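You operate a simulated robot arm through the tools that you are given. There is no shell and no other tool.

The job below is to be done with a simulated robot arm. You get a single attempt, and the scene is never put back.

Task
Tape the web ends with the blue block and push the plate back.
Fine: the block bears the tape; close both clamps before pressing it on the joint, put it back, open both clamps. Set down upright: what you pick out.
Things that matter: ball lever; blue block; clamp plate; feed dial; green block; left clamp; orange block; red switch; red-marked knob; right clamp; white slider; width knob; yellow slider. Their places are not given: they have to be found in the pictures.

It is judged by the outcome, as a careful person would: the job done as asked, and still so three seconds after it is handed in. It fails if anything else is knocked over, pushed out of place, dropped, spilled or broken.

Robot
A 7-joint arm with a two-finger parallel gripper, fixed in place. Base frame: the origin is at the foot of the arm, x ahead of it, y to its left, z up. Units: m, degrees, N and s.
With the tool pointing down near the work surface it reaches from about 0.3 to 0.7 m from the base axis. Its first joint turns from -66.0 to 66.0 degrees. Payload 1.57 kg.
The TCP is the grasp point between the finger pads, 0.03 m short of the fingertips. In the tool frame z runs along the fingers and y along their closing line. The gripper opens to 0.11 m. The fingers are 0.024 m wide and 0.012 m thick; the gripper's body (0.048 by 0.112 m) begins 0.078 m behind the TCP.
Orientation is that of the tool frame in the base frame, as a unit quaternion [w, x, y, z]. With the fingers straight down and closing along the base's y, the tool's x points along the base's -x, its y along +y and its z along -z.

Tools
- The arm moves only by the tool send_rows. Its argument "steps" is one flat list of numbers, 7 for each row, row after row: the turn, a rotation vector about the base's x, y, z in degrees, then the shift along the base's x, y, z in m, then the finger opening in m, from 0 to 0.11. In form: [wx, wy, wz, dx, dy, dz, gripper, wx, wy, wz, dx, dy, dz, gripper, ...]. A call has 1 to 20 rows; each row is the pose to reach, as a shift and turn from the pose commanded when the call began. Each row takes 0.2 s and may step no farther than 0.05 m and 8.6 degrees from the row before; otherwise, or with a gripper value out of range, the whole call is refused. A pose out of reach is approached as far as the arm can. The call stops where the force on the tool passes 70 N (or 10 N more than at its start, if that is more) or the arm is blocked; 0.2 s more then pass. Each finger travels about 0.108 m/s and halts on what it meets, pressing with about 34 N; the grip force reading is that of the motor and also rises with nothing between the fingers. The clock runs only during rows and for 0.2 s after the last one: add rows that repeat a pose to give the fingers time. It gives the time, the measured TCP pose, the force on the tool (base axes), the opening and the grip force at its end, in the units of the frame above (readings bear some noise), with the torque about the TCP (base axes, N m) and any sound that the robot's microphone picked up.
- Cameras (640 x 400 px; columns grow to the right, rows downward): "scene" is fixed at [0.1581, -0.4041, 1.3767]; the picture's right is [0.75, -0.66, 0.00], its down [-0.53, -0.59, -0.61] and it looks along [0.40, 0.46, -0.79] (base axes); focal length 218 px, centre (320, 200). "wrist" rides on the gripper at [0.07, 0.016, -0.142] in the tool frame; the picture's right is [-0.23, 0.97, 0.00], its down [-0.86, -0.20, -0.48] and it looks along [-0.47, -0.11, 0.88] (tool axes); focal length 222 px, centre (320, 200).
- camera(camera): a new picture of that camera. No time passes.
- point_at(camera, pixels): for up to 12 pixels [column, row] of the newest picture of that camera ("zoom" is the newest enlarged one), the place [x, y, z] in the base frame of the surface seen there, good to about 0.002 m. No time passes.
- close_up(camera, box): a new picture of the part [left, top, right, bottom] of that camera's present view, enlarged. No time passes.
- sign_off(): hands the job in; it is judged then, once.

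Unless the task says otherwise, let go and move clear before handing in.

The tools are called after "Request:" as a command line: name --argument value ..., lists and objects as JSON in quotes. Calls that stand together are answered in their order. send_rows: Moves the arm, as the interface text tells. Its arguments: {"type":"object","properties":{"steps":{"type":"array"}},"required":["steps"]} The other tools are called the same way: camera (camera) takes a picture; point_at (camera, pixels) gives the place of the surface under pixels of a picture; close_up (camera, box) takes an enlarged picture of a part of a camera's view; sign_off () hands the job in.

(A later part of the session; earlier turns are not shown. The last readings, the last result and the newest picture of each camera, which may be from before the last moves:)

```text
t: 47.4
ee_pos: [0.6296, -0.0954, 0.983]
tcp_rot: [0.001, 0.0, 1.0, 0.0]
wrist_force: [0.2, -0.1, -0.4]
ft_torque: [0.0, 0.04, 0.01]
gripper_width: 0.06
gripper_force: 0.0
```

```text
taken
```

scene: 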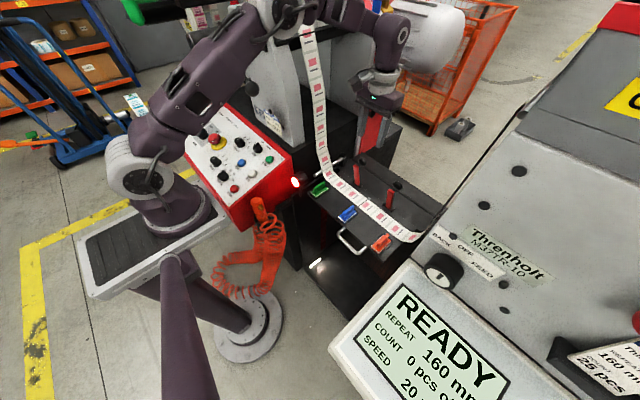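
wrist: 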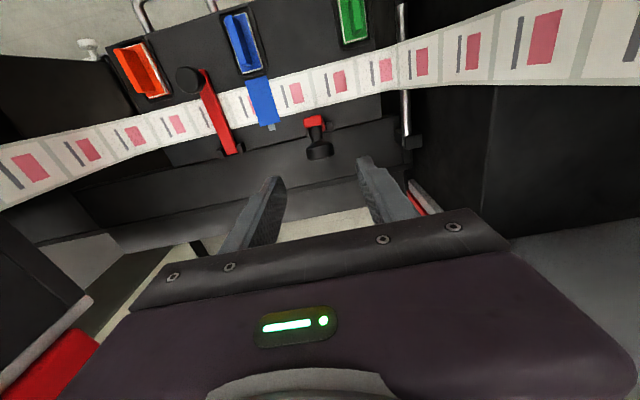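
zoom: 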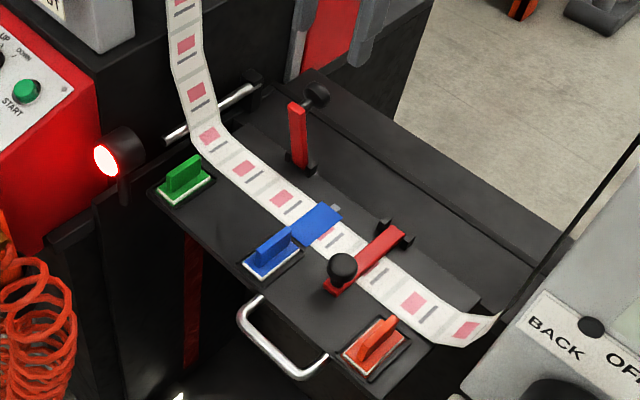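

The left clamp stands open. I'll measure whether the plate slid slightly (blocks, tape, right knob) before opening the right clamp.

Request:
close_up --camera "scene" --box '[330, 175, 400, 230]'

Request:
point_at --camera "zoom" --pixels '[[155, 250], [130, 290], [215, 215], [240, 150], [290, 200], [345, 120], [335, 105], [275, 285], [300, 325], [370, 255], [440, 175], [400, 180]]'

```text
7.27 times, centred on (365, 202) of scene
```

zoom: 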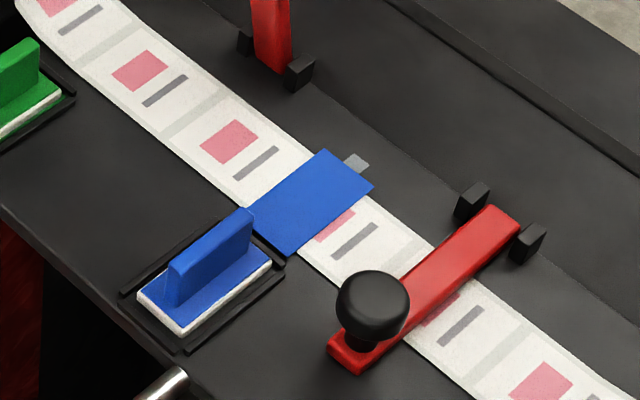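

```text
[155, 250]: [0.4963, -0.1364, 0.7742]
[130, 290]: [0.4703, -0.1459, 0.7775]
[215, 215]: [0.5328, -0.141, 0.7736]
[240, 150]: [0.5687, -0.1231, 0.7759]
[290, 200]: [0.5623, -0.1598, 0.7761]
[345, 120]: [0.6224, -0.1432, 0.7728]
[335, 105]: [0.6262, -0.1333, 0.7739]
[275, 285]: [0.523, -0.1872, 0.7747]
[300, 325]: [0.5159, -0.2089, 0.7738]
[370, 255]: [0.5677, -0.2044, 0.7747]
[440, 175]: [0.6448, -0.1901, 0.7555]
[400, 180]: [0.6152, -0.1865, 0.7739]
```

Request:
point_at --camera "zoom" --pixels '[[140, 300], [182, 330], [270, 266], [121, 293], [180, 348], [285, 262], [357, 162], [250, 212], [290, 252], [372, 187], [325, 150], [372, 290]]'

Request:
point_at --camera "wrist" --pixels '[[187, 80], [205, 75], [225, 140], [271, 127], [262, 100], [240, 40], [318, 150], [316, 122]]'

```text
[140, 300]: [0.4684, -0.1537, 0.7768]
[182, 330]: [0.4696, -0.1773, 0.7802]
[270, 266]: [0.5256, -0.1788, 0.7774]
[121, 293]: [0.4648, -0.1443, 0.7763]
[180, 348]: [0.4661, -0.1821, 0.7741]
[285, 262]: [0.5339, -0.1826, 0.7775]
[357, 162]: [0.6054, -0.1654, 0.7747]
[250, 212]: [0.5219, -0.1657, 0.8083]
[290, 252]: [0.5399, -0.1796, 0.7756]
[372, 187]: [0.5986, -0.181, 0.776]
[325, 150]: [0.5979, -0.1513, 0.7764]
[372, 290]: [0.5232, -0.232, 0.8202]
```

```text
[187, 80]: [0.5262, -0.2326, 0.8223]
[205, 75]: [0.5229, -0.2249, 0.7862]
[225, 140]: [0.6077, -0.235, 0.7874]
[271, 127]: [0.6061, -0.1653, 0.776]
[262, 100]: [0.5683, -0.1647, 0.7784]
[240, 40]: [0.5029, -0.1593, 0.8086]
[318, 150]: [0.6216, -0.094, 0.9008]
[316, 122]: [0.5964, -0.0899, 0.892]
```

The plate slid about 4–5 mm inward (tab 0.601→0.606, block 0.464→0.4685) while the web and tape stayed put, which is harmless as it will be pushed in anyway. The right knob is now at about x 0.518; I'll go there and descend around it.

Request:
send_rows --steps '[0, 0, 0, -0.03, -0.035, 0, 0.06, 0, 0, 0, -0.06, -0.07, 0, 0.046, 0, 0, 0, -0.09, -0.105, 0, 0.046, 0, 0, 0, -0.1106, -0.14, 0, 0.046, 0, 0, 0, -0.1106, -0.14, -0.045, 0.046, 0, 0, 0, -0.1106, -0.14, -0.09, 0.046, 0, 0, 0, -0.1106, -0.14, -0.13, 0.046, 0, 0, 0, -0.1106, -0.14, -0.155, 0.046, 0, 0, 0, -0.1106, -0.14, -0.1688, 0.046, 0, 0, 0, -0.1106, -0.14, -0.1688, 0.046]'

Request:
close_up --camera "wrist" --box '[220, 120, 420, 245]'

```text
t: 49.6
ee_pos: [0.5209, -0.2346, 0.8122]
tcp_rot: [0.001, 0.0, 1.0, 0.0]
wrist_force: [0.2, -0.2, 1.0]
ft_torque: [0.01, -0.04, 0.02]
gripper_width: 0.0459
gripper_force: 0.1
```

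```text
3.20 times, centred on (320, 182) of wrist
```

zoom: 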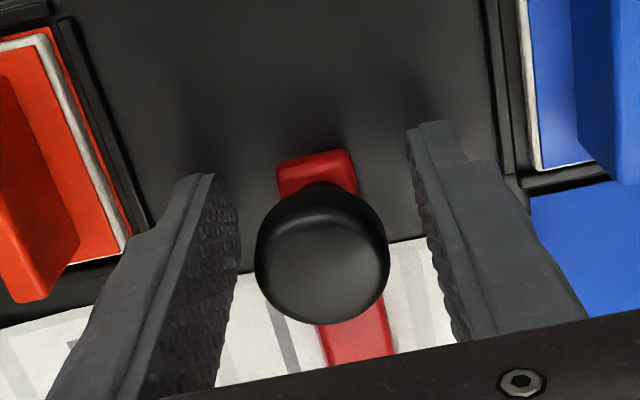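

The right knob is between the fingers. I'll close on it and follow the reverse arc up in one go, stopping short of the last part.

Request:
send_rows --steps '[0, 0, 0, 0, -0.001, 0, 0.02, 0, 0, 0, 0, -0.001, 0, 0.01, 0, 0, 0, 0, -0.001, 0, 0.01, 0, 0, 0, 0.0001, -0.001, 0.003, 0.01, 0, 0, 0, 0.0006, -0.001, 0.007, 0.01, 0, 0, 0, 0.002, -0.001, 0.0124, 0.01, 0, 0, 0, 0.0037, -0.001, 0.0177, 0.01, 0, 0, 0, 0.0064, -0.001, 0.0246, 0.01, 0, 0, 0, 0.0104, -0.001, 0.0329, 0.01, 0, 0, 0, 0.0151, -0.001, 0.0408, 0.01, 0, 0, 0, 0.0205, -0.001, 0.0484, 0.01, 0, 0, 0, 0.0265, -0.001, 0.0554, 0.01, 0, 0, 0, 0.0331, -0.001, 0.0618, 0.01, 0, 0, 0, 0.0403, -0.001, 0.0677, 0.01, 0, 0, 0, 0.0479, -0.001, 0.0729, 0.01, 0, 0, 0, 0.056, -0.001, 0.0774, 0.01]'

Request:
close_up --camera "scene" --box '[300, 130, 430, 260]'

Request:
close_up --camera "wrist" --box '[220, 100, 420, 225]'

```text
t: 53.0
ee_pos: [0.5745, -0.2349, 0.8925]
tcp_rot: [0.001, 0.001, 1.0, 0.0]
wrist_force: [-4.2, 15.8, -14.5]
ft_torque: [0.2, 1.07, 0.03]
gripper_width: 0.0292
gripper_force: 38.2
```

```text
3.08 times, centred on (365, 195) of scene
```

zoom: 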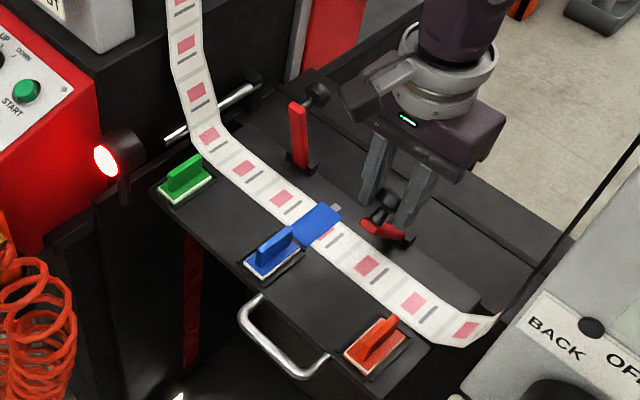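

```text
3.20 times, centred on (320, 162) of wrist
```

zoom: 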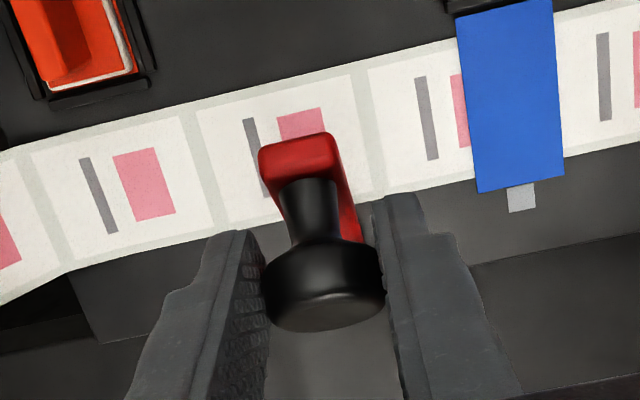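

The right bar is more than halfway up. I'll complete the arc, easing y by +1 mm.

Request:
send_rows --steps '[0, 0, 0, 0.0084, 0.001, 0.0038, 0.01, 0, 0, 0, 0.0172, 0.001, 0.0069, 0.01, 0, 0, 0, 0.0261, 0.001, 0.0091, 0.01, 0, 0, 0, 0.0352, 0.001, 0.0107, 0.01, 0, 0, 0, 0.0445, 0.001, 0.0114, 0.01, 0, 0, 0, 0.0505, 0.001, 0.0114, 0.01, 0, 0, 0, 0.054, 0.001, 0.0112, 0.01]'

Request:
close_up --camera "scene" --box '[370, 165, 430, 210]'

Request:
close_up --camera "wrist" --box '[220, 100, 420, 225]'

```text
t: 54.6
ee_pos: [0.6277, -0.235, 0.9017]
tcp_rot: [0.0, 0.0, 1.0, 0.0]
wrist_force: [-2.5, 5.9, -21.1]
ft_torque: [0.06, 0.86, 0.04]
gripper_width: 0.0287
gripper_force: 38.3
```

```text
8.89 times, centred on (400, 188) of scene
```

zoom: 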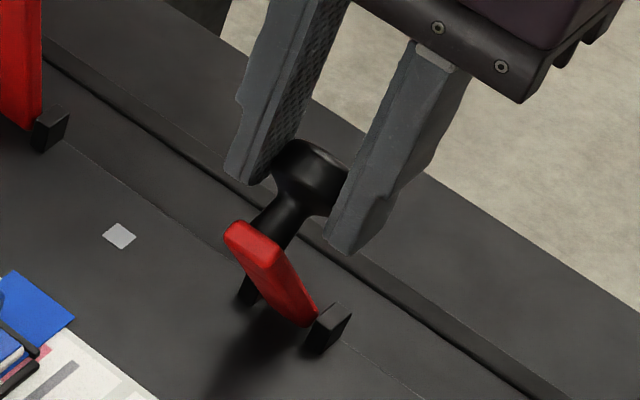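

```text
3.20 times, centred on (320, 162) of wrist
```

zoom: 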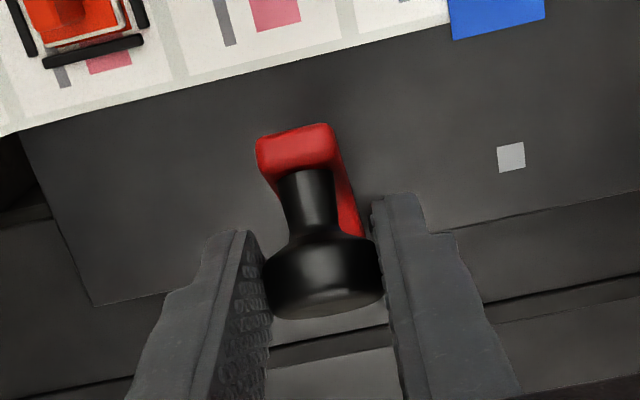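

The plate has slid inward with the clamp this time (the tab is now at zoom (120,237), away from the web). I need a full view before going further.

Request:
close_up --camera "scene" --box '[290, 130, 440, 265]'

Request:
close_up --camera "scene" --box '[335, 175, 405, 230]'

Request:
camera --camera "wrist"

```text
2.96 times, centred on (365, 198) of scene
```

zoom: 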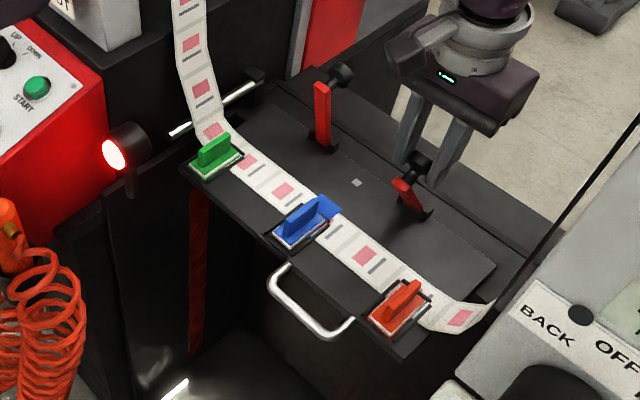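

```text
7.27 times, centred on (370, 202) of scene
```

zoom: 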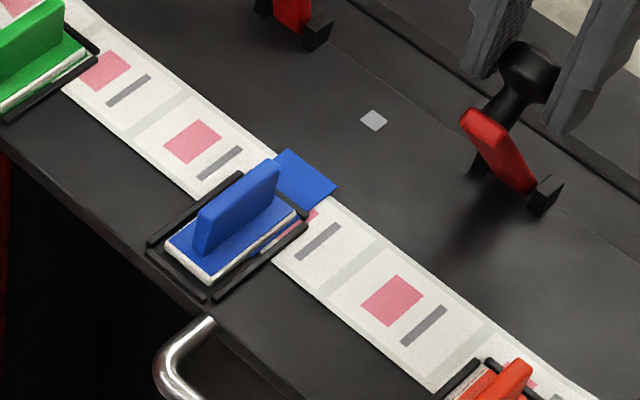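

```text
taken
```

wrist: 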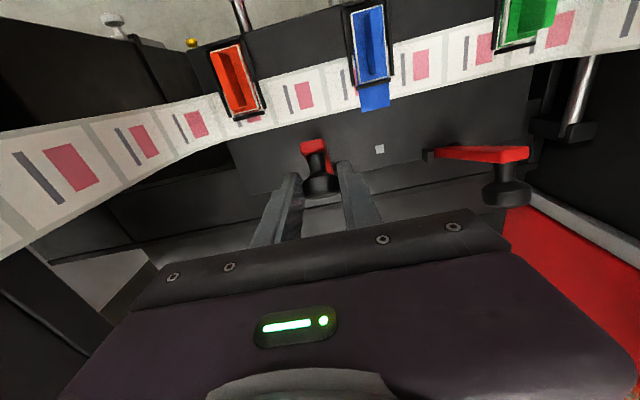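

The plate has slid in about 4–5 cm under the fixed web, and the right bar stands at roughly 45°. The torque readings show the resistance came from the knob twisting in my grip, so I'll measure, then release the knob and nudge the bar open with a fingertip instead.

Request:
close_up --camera "scene" --box '[335, 175, 405, 230]'

Request:
point_at --camera "zoom" --pixels '[[478, 112], [490, 130], [505, 150], [520, 175], [525, 188], [545, 195], [373, 120], [175, 250], [210, 280], [290, 235], [225, 300], [195, 335]]'

Request:
point_at --camera "scene" --pixels '[[371, 200], [360, 212], [385, 239], [375, 225], [363, 229], [402, 250], [370, 150], [430, 185]]'

```text
7.27 times, centred on (370, 202) of scene
```

zoom: 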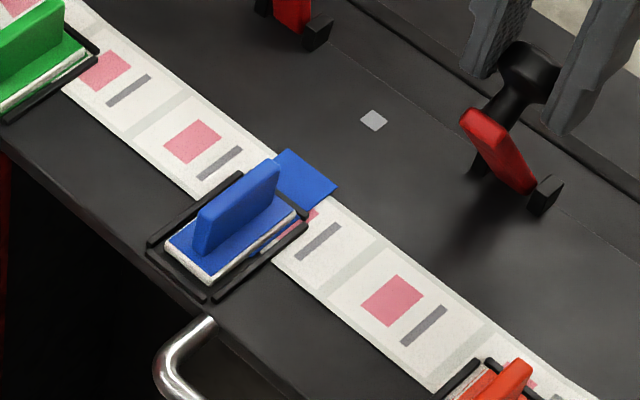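

```text
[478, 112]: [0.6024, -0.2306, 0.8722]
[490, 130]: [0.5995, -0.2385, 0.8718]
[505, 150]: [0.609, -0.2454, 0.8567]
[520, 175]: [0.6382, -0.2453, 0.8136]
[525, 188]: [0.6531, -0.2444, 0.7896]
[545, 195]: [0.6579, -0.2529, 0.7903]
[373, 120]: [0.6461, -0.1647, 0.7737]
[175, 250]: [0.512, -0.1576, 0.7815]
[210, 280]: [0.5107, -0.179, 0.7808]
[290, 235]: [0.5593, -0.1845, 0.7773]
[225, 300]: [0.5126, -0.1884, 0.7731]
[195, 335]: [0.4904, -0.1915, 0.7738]
```

```text
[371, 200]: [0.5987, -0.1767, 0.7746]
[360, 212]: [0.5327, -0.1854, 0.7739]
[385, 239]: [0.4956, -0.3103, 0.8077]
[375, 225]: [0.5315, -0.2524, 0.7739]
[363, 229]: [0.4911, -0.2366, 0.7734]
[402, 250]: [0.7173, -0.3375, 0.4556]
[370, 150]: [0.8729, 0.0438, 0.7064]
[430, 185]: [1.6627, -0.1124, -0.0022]
```

The right bar leans 33° (fully open was about 16°), and the plate has moved 45 mm. I'll release the knob, rise, and check that the bar stays.

Request:
send_rows --steps '[0, 0, 0, 0, 0, 0, 0.02, 0, 0, 0, 0, 0, 0, 0.04, 0, 0, 0, 0, 0, 0, 0.055, 0, 0, 0, 0, 0, 0, 0.055, 0, 0, 0, 0, 0, 0.03, 0.055, 0, 0, 0, 0, 0, 0.07, 0.055]'

Request:
close_up --camera "scene" --box '[300, 130, 430, 260]'

Request:
camera --camera "wrist"

```text
t: 56.0
ee_pos: [0.6275, -0.2348, 0.9723]
tcp_rot: [0.0, 0.0, 1.0, 0.0]
wrist_force: [-0.1, -0.5, 0.1]
ft_torque: [-0.02, 0.0, 0.01]
gripper_width: 0.0549
gripper_force: 0.1
```

```text
3.08 times, centred on (365, 195) of scene
```

zoom: 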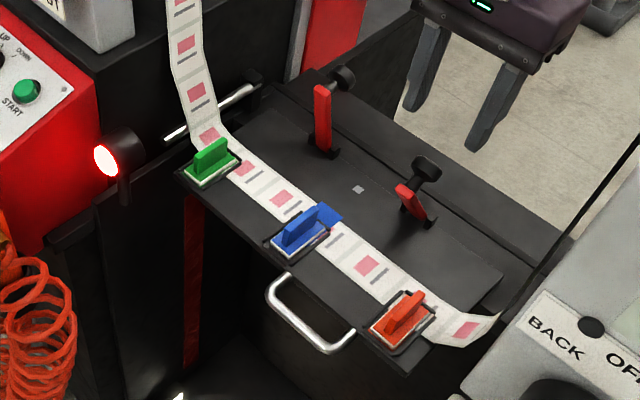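

```text
taken
```

wrist: 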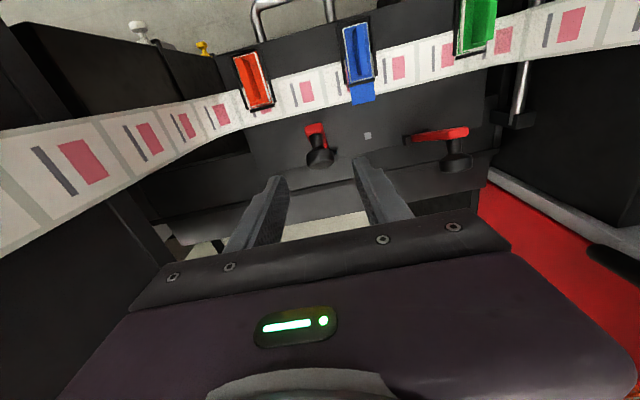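

The right bar stays at about 35°. With fingers closed, I'll come down in front of it (x≈0.56, tips at about z 0.835), clear above the blocks.

Request:
send_rows --steps '[0, 0, 0, -0.04, 0, 0, 0.02, 0, 0, 0, -0.07, 0, 0, 0, 0, 0, 0, -0.07, 0, -0.04, 0, 0, 0, 0, -0.07, 0, -0.08, 0, 0, 0, 0, -0.07, 0, -0.1066, 0, 0, 0, 0, -0.07, 0, -0.1066, 0]'

Request:
close_up --camera "scene" --box '[350, 160, 430, 225]'

Request:
camera --camera "wrist"

```text
t: 57.4
ee_pos: [0.5597, -0.2364, 0.8642]
tcp_rot: [0.0, 0.0, 1.0, 0.0]
wrist_force: [0.9, 0.1, -0.5]
ft_torque: [-0.01, 0.01, 0.01]
gripper_width: 0.0
gripper_force: 21.5
```

```text
6.15 times, centred on (390, 192) of scene
```

zoom: 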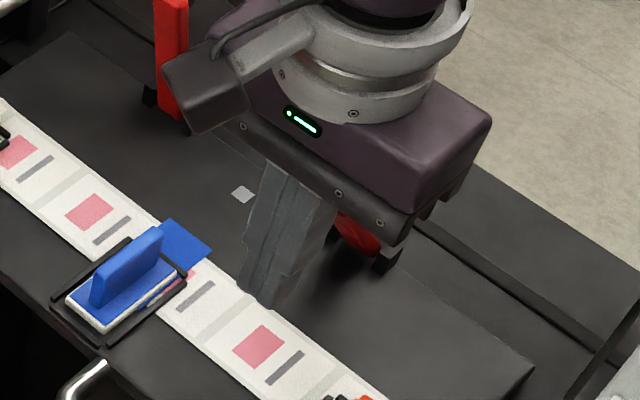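

```text
taken
```

wrist: 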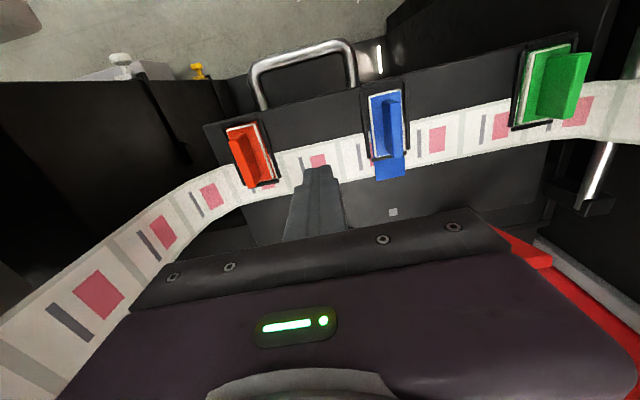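

The closed fingers are in front of the right bar. I'll push slowly in +x to swing it open, watching force and the plate.

Request:
send_rows --steps '[0, 0, 0, 0.015, 0, 0, 0, 0, 0, 0, 0.025, 0, 0, 0, 0, 0, 0, 0.032, 0, 0, 0, 0, 0, 0, 0.038, 0, 0, 0, 0, 0, 0, 0.044, 0, 0, 0, 0, 0, 0, 0.05, 0, 0, 0]'

Request:
close_up --camera "scene" --box '[350, 150, 430, 215]'

Request:
camera --camera "wrist"

```text
t: 58.8
ee_pos: [0.6084, -0.2349, 0.866]
tcp_rot: [0.001, -0.001, 1.0, 0.0]
wrist_force: [-0.6, -0.9, 1.3]
ft_torque: [0.01, 0.0, -0.03]
gripper_width: 0.0
gripper_force: 21.2
```

```text
6.15 times, centred on (390, 182) of scene
```

zoom: 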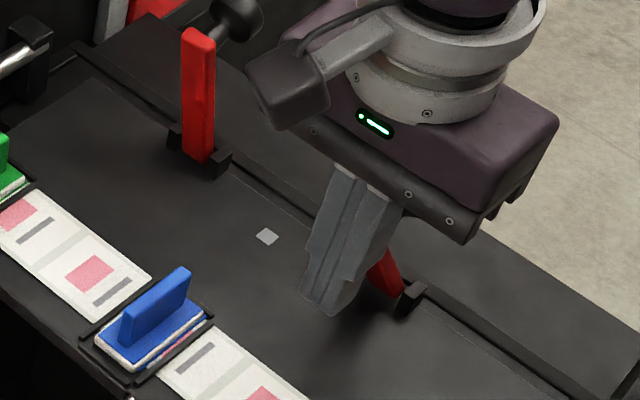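

```text
taken
```

wrist: 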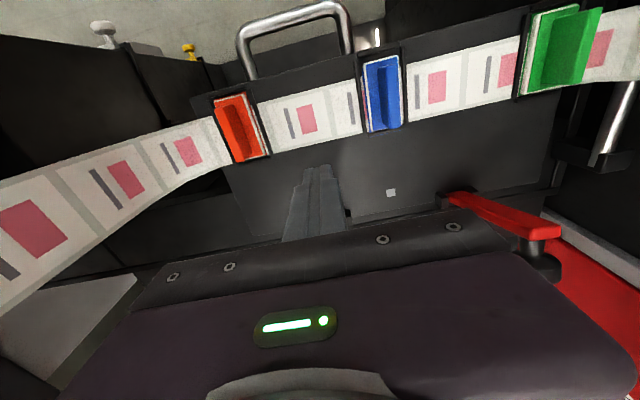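

The plate slides almost freely (only about 1 N) so the bar is carrying the plate along rather than rotating. I'll back off and instead grip the knob with the hand tilted and rotate the hand together with the bar; first I lift and measure where everything is.

Request:
send_rows --steps '[0, 0, 0, -0.02, 0, 0, 0, 0, 0, 0, -0.03, 0, 0.03, 0, 0, 0, 0, -0.03, 0, 0.075, 0.02, 0, 0, 0, -0.03, 0, 0.115, 0.05]'

Request:
close_up --camera "scene" --box '[300, 130, 430, 260]'

Request:
close_up --camera "scene" --box '[360, 150, 440, 215]'

Request:
camera --camera "wrist"

```text
t: 59.8
ee_pos: [0.5778, -0.2355, 0.9802]
tcp_rot: [-0.001, 0.0, 1.0, -0.001]
wrist_force: [0.0, -0.7, -0.3]
ft_torque: [0.0, -0.01, 0.0]
gripper_width: 0.0501
gripper_force: 0.1
```

```text
3.08 times, centred on (365, 195) of scene
```

zoom: 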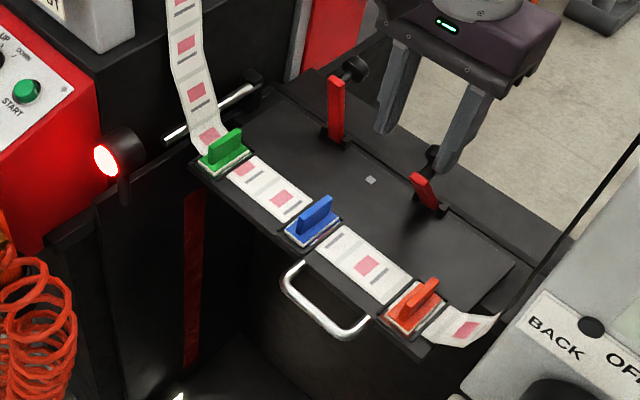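

```text
6.15 times, centred on (400, 182) of scene
```

zoom: 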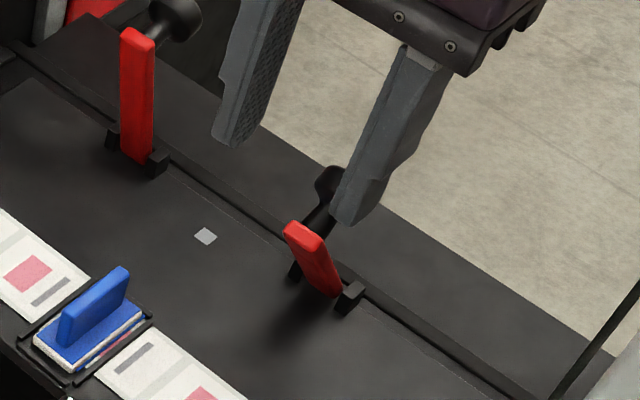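

```text
taken
```

wrist: 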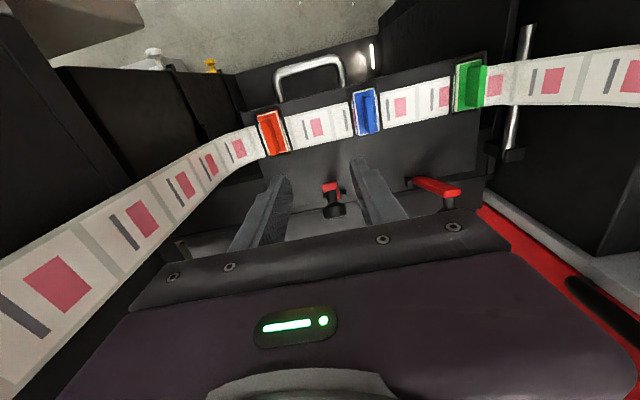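

The plate's rear edge is now close to the ridge. I'll measure the tab, bar, knob and rear edge.

Request:
point_at --camera "wrist" --pixels '[[334, 205], [334, 214], [325, 209], [345, 209], [330, 186], [327, 195], [440, 182], [365, 110], [270, 130]]'

Request:
close_up --camera "scene" --box '[360, 150, 440, 215]'

Request:
point_at --camera "zoom" --pixels '[[205, 237], [303, 240], [312, 260], [325, 285], [330, 180], [348, 298], [138, 60], [140, 140], [270, 235], [290, 225], [45, 345], [120, 320]]'

```text
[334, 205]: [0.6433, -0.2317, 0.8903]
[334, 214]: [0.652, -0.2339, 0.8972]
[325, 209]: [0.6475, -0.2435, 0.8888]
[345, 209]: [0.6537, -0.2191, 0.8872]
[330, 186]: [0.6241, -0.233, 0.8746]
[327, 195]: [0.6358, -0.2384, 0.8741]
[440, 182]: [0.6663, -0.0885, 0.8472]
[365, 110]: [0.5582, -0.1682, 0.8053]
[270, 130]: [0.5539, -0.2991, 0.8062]
```

```text
6.15 times, centred on (400, 182) of scene
```

zoom: 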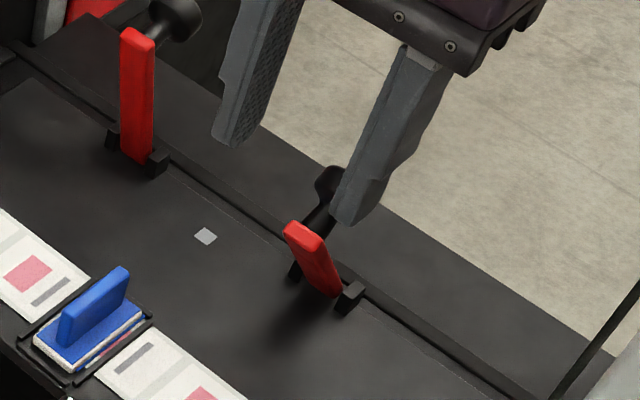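

```text
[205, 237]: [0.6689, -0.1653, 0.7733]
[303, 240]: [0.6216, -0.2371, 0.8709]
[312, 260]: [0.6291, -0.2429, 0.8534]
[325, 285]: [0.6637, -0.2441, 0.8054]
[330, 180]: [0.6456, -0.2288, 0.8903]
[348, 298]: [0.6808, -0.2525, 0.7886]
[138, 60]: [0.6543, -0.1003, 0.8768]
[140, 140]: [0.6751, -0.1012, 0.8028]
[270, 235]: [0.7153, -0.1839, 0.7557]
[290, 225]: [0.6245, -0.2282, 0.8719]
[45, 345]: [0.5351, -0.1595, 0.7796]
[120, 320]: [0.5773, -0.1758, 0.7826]
```

The plate is in by 68 mm, and the right bar leans about 35°, knob centre near (0.654, -0.234, 0.885). I'll tilt the hand 19° (tips forward), slide down along that axis and put the open fingers around the knob.

Request:
send_rows --steps '[0, -6, 0, 0.015, 0, -0.003, 0.05, 0, -12, 0, 0.03, 0, -0.006, 0.05, 0, -19, 0, 0.046, 0, -0.009, 0.05, 0, -19, 0, 0.055, 0, -0.034, 0.05, 0, -19, 0, 0.0636, 0, -0.06, 0.05, 0, -19, 0, 0.072, 0, -0.0846, 0.05, 0, -19, 0, 0.072, 0, -0.0846, 0.05]'

Request:
close_up --camera "wrist" --box '[220, 100, 420, 225]'

Request:
close_up --camera "scene" --box '[350, 140, 440, 215]'

```text
t: 61.4
ee_pos: [0.651, -0.2363, 0.8957]
tcp_rot: [0.166, 0.0, 0.986, 0.0]
wrist_force: [0.2, 0.0, -1.0]
ft_torque: [0.0, -0.03, -0.01]
gripper_width: 0.0501
gripper_force: 0.0
```

```text
3.20 times, centred on (320, 162) of wrist
```

zoom: 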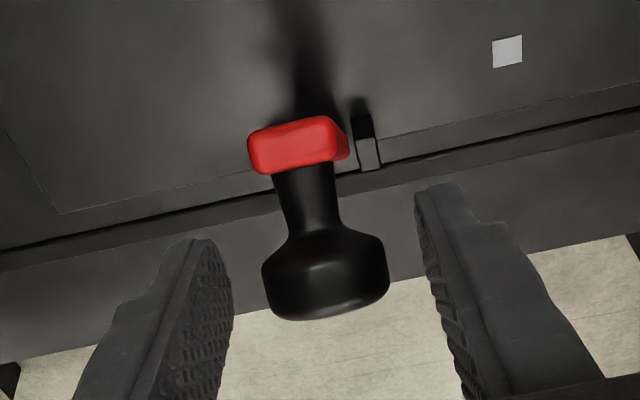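

```text
5.33 times, centred on (395, 178) of scene
```

zoom: 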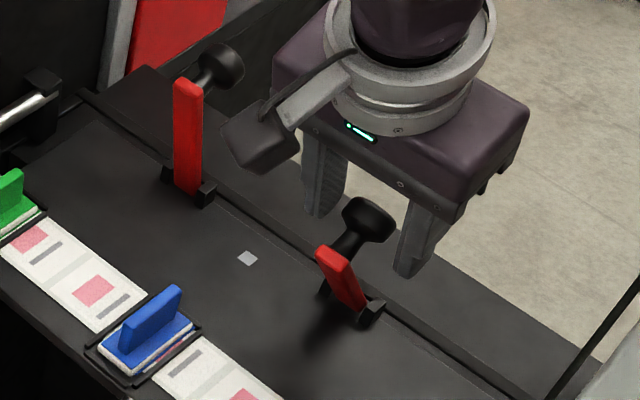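

The knob is well between the fingers. I'll close, then rotate the hand back upright by about 20° with the bar, keeping x fixed so the free plate can follow.

Request:
send_rows --steps '[0, 0, 0, 0, 0, 0, 0.03, 0, 0, 0, 0, 0, 0, 0.01, 0, 0, 0, 0, 0, 0, 0.01, 0, 0, 0, 0, 0, 0, 0.01, 0, 4, 0, 0, 0, 0.002, 0.01, 0, 8, 0, 0, 0, 0.0034, 0.01, 0, 12, 0, 0, 0, 0.0043, 0.01, 0, 16, 0, 0, 0, 0.0047, 0.01, 0, 20, 0, 0, 0, 0.0045, 0.01]'

Request:
close_up --camera "scene" --box '[320, 140, 440, 240]'

Request:
close_up --camera "wrist" --box '[220, 100, 420, 225]'

```text
t: 63.4
ee_pos: [0.6491, -0.2361, 0.9015]
tcp_rot: [0.027, 0.0, 1.0, 0.0]
wrist_force: [-0.1, 10.7, 17.9]
ft_torque: [0.19, -0.04, -0.02]
gripper_width: 0.029
gripper_force: 39.1
out of reach, approached as far as the arm can: row 9
```

```text
4.00 times, centred on (380, 190) of scene
```

zoom: 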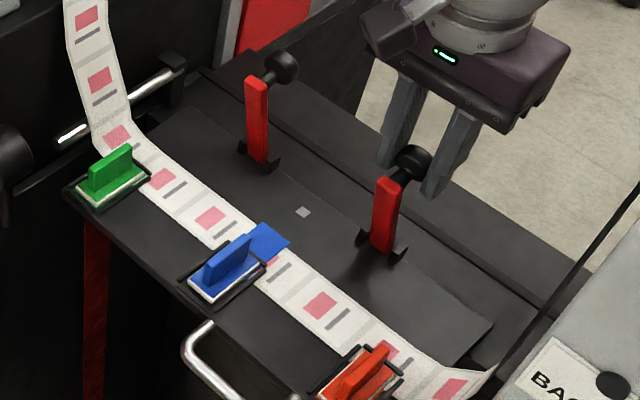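

```text
3.20 times, centred on (320, 162) of wrist
```

zoom: 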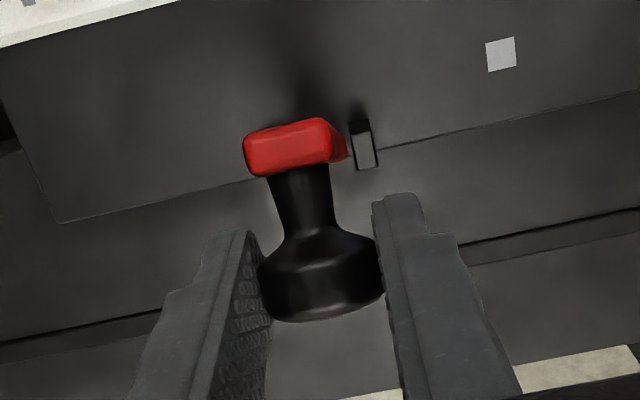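

That worked: the right bar is upright and the plate slid partly back out, with the tape visible on the web. I'll check the bar's lean.

Request:
close_up --camera "scene" --box '[370, 170, 430, 215]'

Request:
point_at --camera "zoom" --pixels '[[95, 125], [90, 150], [85, 180], [80, 210], [75, 240], [100, 110]]'

Request:
close_up --camera "scene" --box '[345, 140, 405, 185]'

Request:
point_at --camera "zoom" --pixels '[[340, 130], [342, 170], [345, 200], [347, 230], [325, 110]]'

```text
8.89 times, centred on (400, 192) of scene
```

zoom: 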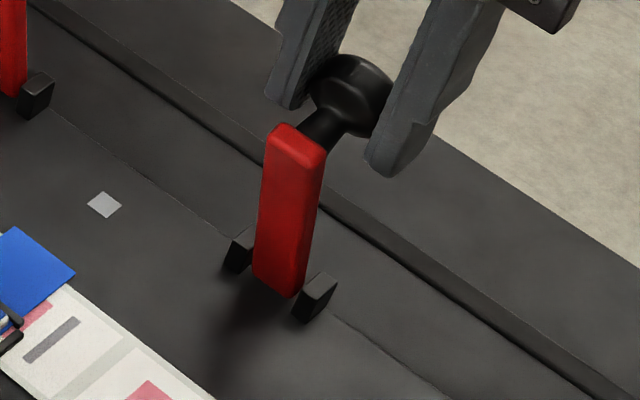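

```text
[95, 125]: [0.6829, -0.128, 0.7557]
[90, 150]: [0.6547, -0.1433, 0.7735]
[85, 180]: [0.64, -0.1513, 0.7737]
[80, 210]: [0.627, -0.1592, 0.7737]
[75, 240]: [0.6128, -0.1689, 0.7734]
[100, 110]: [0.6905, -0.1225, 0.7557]
```

```text
8.89 times, centred on (375, 162) of scene
```

zoom: 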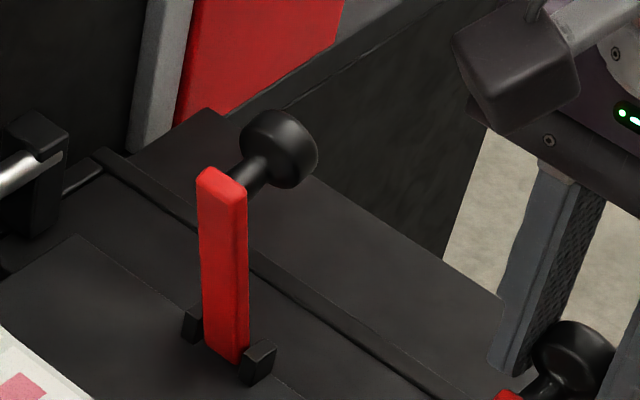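

```text
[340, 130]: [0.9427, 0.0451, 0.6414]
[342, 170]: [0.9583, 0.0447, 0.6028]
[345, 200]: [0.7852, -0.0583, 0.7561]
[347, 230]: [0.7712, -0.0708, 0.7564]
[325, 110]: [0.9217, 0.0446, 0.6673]
```

Request:
point_at --camera "zoom" --pixels '[[220, 190], [222, 230], [225, 280], [228, 330], [222, 345]]'

Request:
close_up --camera "scene" --box '[370, 170, 430, 215]'

Request:
point_at --camera "zoom" --pixels '[[292, 150], [288, 180], [283, 220], [278, 260], [275, 285], [104, 205]]'

```text
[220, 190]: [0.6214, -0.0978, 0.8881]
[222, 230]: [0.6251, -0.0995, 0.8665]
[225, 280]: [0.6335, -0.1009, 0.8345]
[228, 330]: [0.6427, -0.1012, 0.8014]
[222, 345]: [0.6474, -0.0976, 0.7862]
```

```text
8.89 times, centred on (400, 192) of scene
```

zoom: 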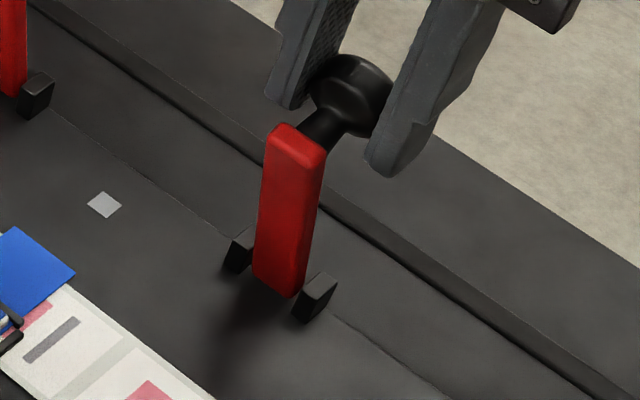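

```text
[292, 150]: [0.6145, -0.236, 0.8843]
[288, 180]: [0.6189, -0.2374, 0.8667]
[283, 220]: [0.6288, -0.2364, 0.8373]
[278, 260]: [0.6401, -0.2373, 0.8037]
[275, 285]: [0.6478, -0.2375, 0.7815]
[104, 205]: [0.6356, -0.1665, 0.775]
```

The right bar leans 17.9° against the left's 15.1° (original 15.7°). I'll rotate it about 5° more, drawing x back slightly so the pose is reachable.

Request:
send_rows --steps '[0, 0, 0, -0.008, 0, 0, 0.01, 0, 1, 0, -0.014, 0, 0, 0.01, 0, 3, 0, -0.018, 0, -0.0005, 0.01, 0, 4, 0, -0.02, 0, -0.0005, 0.01, 0, 4, 0, -0.02, 0, -0.0005, 0.01]'

Request:
close_up --camera "scene" --box '[365, 170, 425, 215]'

```text
t: 64.6
ee_pos: [0.6307, -0.2351, 0.8991]
tcp_rot: [-0.009, 0.001, 1.0, -0.001]
wrist_force: [-2.8, 4.7, 27.9]
ft_torque: [0.12, 0.33, -0.01]
gripper_width: 0.029
gripper_force: 38.8
```

```text
8.89 times, centred on (395, 192) of scene
```

zoom: 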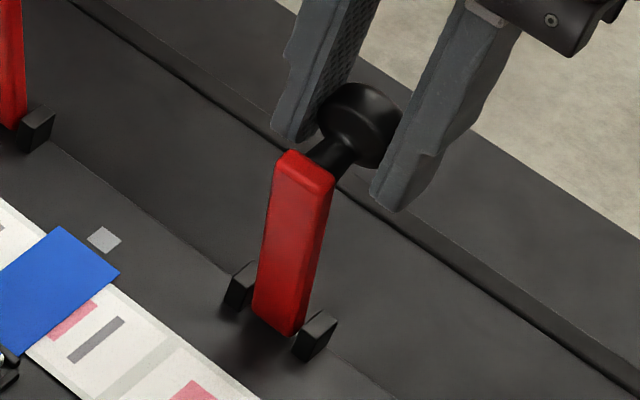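

Request:
point_at --camera "zoom" --pixels '[[300, 180], [295, 210], [288, 250], [281, 290], [275, 315], [104, 240]]'

```text
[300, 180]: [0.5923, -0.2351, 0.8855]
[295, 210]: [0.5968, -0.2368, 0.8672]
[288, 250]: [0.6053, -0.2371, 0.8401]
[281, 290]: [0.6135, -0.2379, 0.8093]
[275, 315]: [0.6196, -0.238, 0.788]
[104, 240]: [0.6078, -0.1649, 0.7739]
```

The right bar now leans 15.6°, matching its original open position. I'll release the knob and lift clear.

Request:
send_rows --steps '[0, 0, 0, 0, 0, 0.002, 0.01, 0, 0, 0, 0, 0, 0.002, 0.03, 0, 0, 0, 0, 0, 0.002, 0.055, 0, 0, 0, 0, 0, 0.002, 0.055, 0, 0, 0, 0, 0, 0.03, 0.055, 0, -2, 0, -0.01, 0, 0.07, 0.055, 0, -4, 0, -0.03, 0, 0.1, 0.055]'

Request:
close_up --camera "scene" --box '[300, 130, 430, 260]'

Request:
camera --camera "scene"

Request:
camera --camera "wrist"

```text
t: 66.2
ee_pos: [0.5999, -0.2331, 0.9993]
tcp_rot: [0.027, 0.001, 1.0, 0.0]
wrist_force: [-0.1, -0.3, 0.8]
ft_torque: [-0.01, 0.01, 0.0]
gripper_width: 0.055
gripper_force: 0.1
```

```text
3.08 times, centred on (365, 195) of scene
```

zoom: 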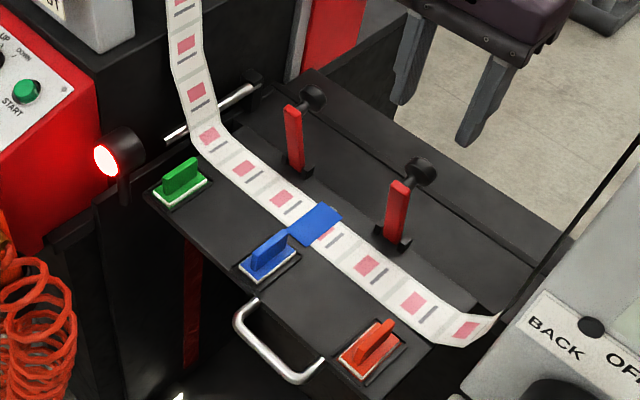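

```text
taken
```

scene: 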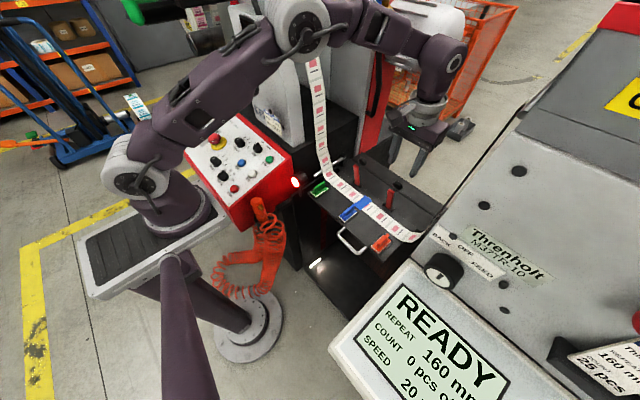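

```text
taken
```

wrist: 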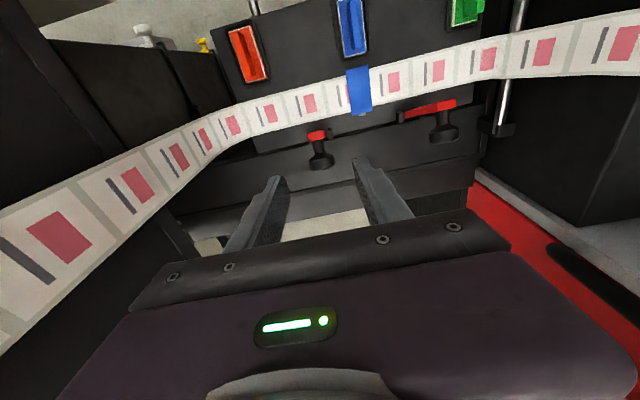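

Both clamps stand open, the tape bridges the joint, the block is in its nest, and the plate is back nearly at its original out position. I'll measure the plate again to see whether it moves by itself.

Request:
close_up --camera "scene" --box '[325, 175, 395, 230]'

Request:
point_at --camera "zoom" --pixels '[[400, 160], [175, 300], [225, 330], [315, 258], [200, 240], [240, 210], [290, 215], [330, 255], [410, 185], [365, 150]]'

Request:
close_up --camera "scene" --box '[325, 215, 385, 260]'

Request:
point_at --camera "zoom" --pixels '[[140, 185], [140, 235], [200, 290], [270, 330], [340, 310], [210, 165], [130, 215], [300, 340], [360, 290], [100, 200], [420, 290], [60, 130]]'

```text
7.27 times, centred on (360, 202) of scene
```

zoom: 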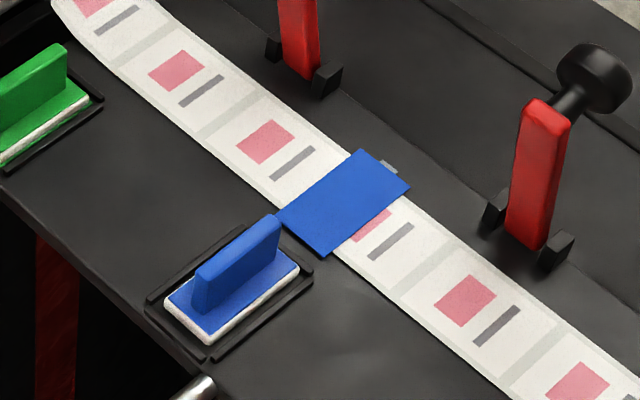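

```text
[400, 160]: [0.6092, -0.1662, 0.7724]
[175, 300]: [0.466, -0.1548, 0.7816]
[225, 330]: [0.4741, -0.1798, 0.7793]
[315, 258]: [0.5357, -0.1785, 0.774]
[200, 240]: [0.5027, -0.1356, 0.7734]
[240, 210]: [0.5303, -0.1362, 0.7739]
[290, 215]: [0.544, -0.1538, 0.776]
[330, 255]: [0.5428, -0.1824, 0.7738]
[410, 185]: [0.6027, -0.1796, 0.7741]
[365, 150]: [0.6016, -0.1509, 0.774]
```

```text
8.89 times, centred on (355, 238) of scene
```

zoom: 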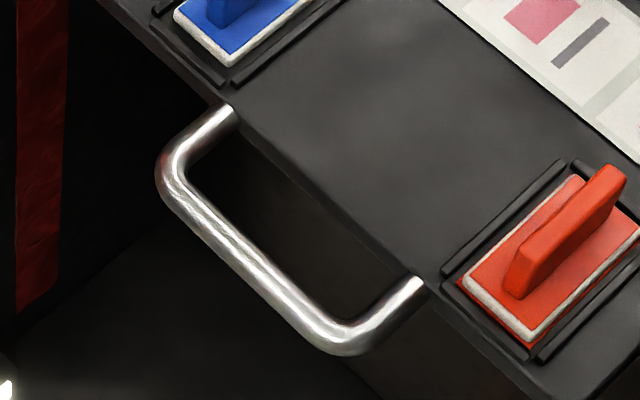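

```text
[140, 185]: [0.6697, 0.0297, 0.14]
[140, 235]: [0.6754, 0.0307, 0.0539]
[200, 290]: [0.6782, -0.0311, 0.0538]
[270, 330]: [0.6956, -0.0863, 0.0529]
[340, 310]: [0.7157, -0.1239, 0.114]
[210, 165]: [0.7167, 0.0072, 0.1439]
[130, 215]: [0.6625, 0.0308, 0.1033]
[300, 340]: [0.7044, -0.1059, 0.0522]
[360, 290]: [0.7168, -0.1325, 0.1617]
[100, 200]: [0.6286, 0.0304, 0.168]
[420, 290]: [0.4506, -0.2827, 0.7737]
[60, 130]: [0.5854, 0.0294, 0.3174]
```

The plate is essentially at its out position again (block front corner 0.466). I'll measure the handle crossbar for pushing it in.

Request:
point_at --camera "zoom" --pixels '[[165, 170], [185, 205], [215, 232], [245, 262], [275, 295], [305, 328], [345, 335], [215, 118], [400, 290], [230, 240], [180, 150], [300, 318]]'

Request:
point_at --camera "scene" --pixels '[[330, 245], [345, 255], [315, 263], [360, 262], [375, 262], [400, 268], [380, 280], [330, 290]]'

```text
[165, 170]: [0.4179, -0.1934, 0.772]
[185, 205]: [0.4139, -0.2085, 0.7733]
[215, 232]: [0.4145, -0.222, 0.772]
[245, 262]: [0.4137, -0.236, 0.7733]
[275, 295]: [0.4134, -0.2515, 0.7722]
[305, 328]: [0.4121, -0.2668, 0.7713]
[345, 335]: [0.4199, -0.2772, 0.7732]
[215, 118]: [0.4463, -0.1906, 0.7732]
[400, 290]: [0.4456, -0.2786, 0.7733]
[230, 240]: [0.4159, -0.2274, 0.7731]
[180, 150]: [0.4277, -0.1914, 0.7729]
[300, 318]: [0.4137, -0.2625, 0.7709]
```

```text
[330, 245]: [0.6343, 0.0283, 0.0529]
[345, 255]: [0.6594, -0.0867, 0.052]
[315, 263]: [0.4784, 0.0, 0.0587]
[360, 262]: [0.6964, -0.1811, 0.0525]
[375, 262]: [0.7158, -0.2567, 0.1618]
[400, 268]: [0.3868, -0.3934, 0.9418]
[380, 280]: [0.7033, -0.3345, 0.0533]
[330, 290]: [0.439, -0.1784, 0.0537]
```

The crossbar is at x≈0.414, y -0.20 to -0.27, z≈0.768. I'll bring the closed fingers to just in front of its middle (x 0.375, y -0.235) and lower them to handle height.

Request:
send_rows --steps '[0, 1, 0, -0.045, 0, 0, 0.02, 0, 2, 0, -0.09, 0, 0, 0, 0, 3.1, 0, -0.135, 0, 0, 0, 0, 3.1, 0, -0.18, 0, 0, 0, 0, 3.1, 0, -0.225, 0, 0, 0, 0, 3.1, 0, -0.225, 0, -0.045, 0, 0, 3.1, 0, -0.225, 0, -0.09, 0, 0, 3.1, 0, -0.225, 0, -0.135, 0, 0, 3.1, 0, -0.225, 0, -0.18, 0, 0, 3.1, 0, -0.225, 0, -0.2144, 0, 0, 3.1, 0, -0.225, 0, -0.2144, 0]'

Request:
camera --camera "scene"

Request:
camera --camera "wrist"

Request:
close_up --camera "scene" --box '[300, 180, 420, 280]'

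```text
t: 68.6
ee_pos: [0.3741, -0.2339, 0.7852]
tcp_rot: [0.0, 0.0, 1.0, 0.0]
wrist_force: [-0.2, -0.8, -0.2]
ft_torque: [-0.02, -0.02, 0.02]
gripper_width: 0.0
gripper_force: 21.2
```

```text
taken
```

scene: 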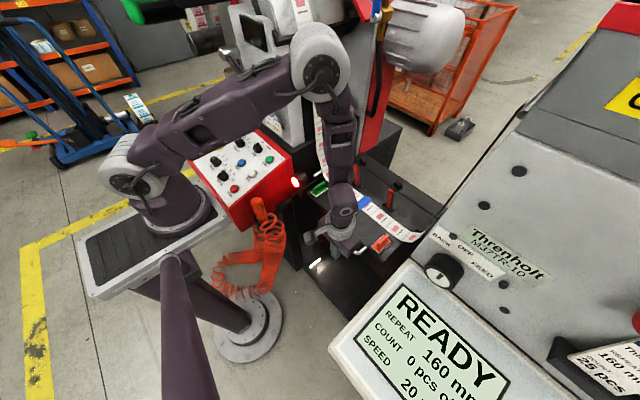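

```text
taken
```

wrist: 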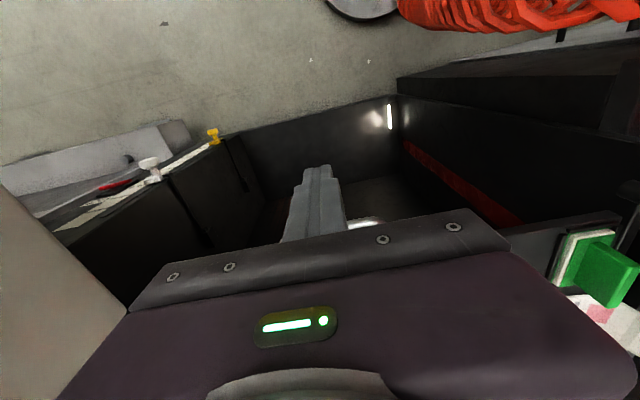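

```text
4.00 times, centred on (360, 230) of scene
```

zoom: 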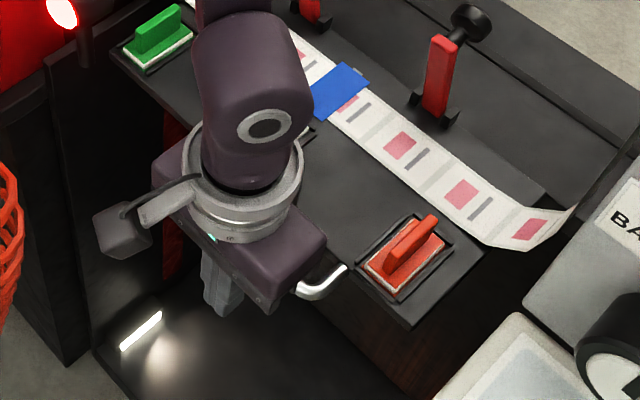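

The fingers are right in front of the crossbar with nothing else near. I'll push in +x gently.

Request:
send_rows --steps '[0, 0, 0, 0.012, 0, 0, 0, 0, 0, 0, 0.02, 0, 0, 0, 0, 0, 0, 0.028, 0, 0, 0, 0, 0, 0, 0.036, 0, 0, 0, 0, 0, 0, 0.044, 0, 0, 0, 0, 0, 0, 0.052, 0, 0, 0, 0, 0, 0, 0.06, 0, 0, 0, 0, 0, 0, 0.068, 0, 0, 0, 0, 0, 0, 0.076, 0, 0, 0]'

Request:
close_up --camera "scene" --box '[300, 130, 430, 260]'

```text
t: 70.6
ee_pos: [0.4513, -0.2341, 0.7843]
tcp_rot: [-0.001, 0.002, 1.0, 0.0]
wrist_force: [-1.4, 0.3, -0.2]
ft_torque: [0.01, 0.04, 0.03]
gripper_width: 0.0
gripper_force: 21.5
```

```text
3.08 times, centred on (365, 195) of scene
```

zoom: 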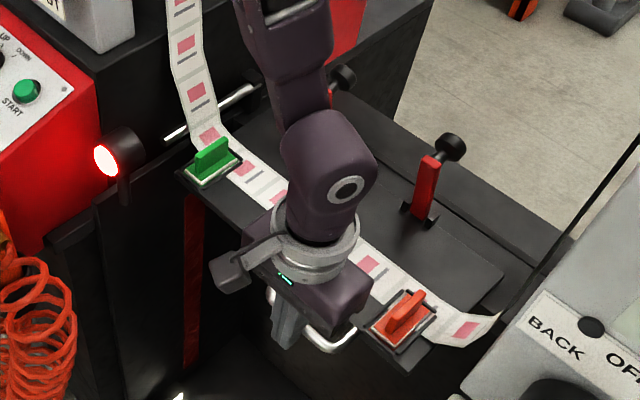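

The plate slides in easily (about 1.4 N). I'll keep pushing in small steps until it meets its stop.

Request:
send_rows --steps '[0, 0, 0, 0.006, 0, 0, 0, 0, 0, 0, 0.012, 0, 0, 0, 0, 0, 0, 0.018, 0, 0, 0, 0, 0, 0, 0.023, 0, 0, 0, 0, 0, 0, 0.027, 0, 0, 0, 0, 0, 0, 0.03, 0, 0, 0]'

Request:
close_up --camera "scene" --box '[300, 130, 430, 260]'

```text
t: 72.0
ee_pos: [0.4813, -0.2341, 0.7843]
tcp_rot: [-0.001, 0.002, 1.0, 0.0]
wrist_force: [-1.5, -0.3, 0.2]
ft_torque: [0.03, 0.01, 0.01]
gripper_width: 0.0001
gripper_force: 20.9
```

```text
3.08 times, centred on (365, 195) of scene
```

zoom: 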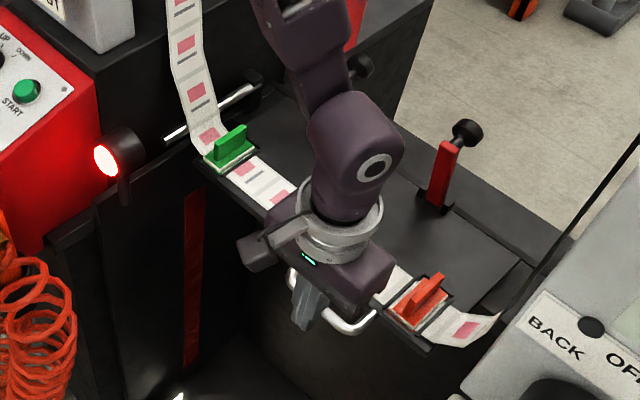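

About 84 mm in and still no stop. I'll continue with 3 mm steps, watching the force.

Request:
send_rows --steps '[0, 0, 0, 0.003, 0, 0, 0, 0, 0, 0, 0.006, 0, 0, 0, 0, 0, 0, 0.009, 0, 0, 0, 0, 0, 0, 0.012, 0, 0, 0]'

Request:
close_up --camera "scene" --box '[300, 130, 430, 260]'

Request:
close_up --camera "scene" --box '[340, 140, 460, 240]'

```text
t: 73.0
ee_pos: [0.4922, -0.2347, 0.7856]
tcp_rot: [0.0, 0.0, 1.0, 0.0]
wrist_force: [-2.2, -0.7, 1.0]
ft_torque: [0.0, 0.03, -0.02]
gripper_width: 0.0001
gripper_force: 21.1
```

```text
3.08 times, centred on (365, 195) of scene
```

zoom: 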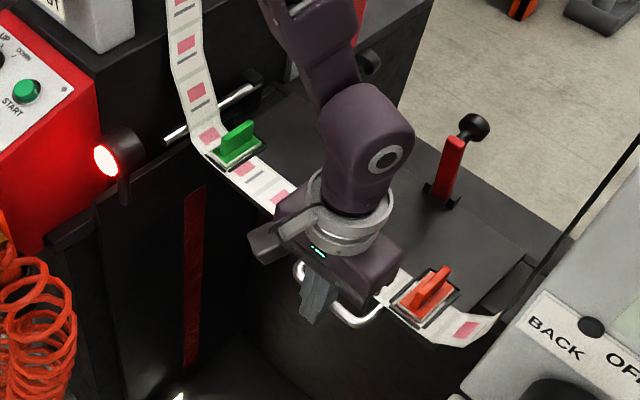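

```text
4.00 times, centred on (400, 190) of scene
```

zoom: 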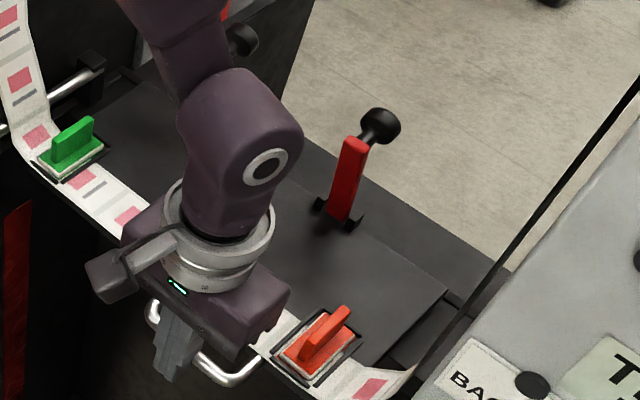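

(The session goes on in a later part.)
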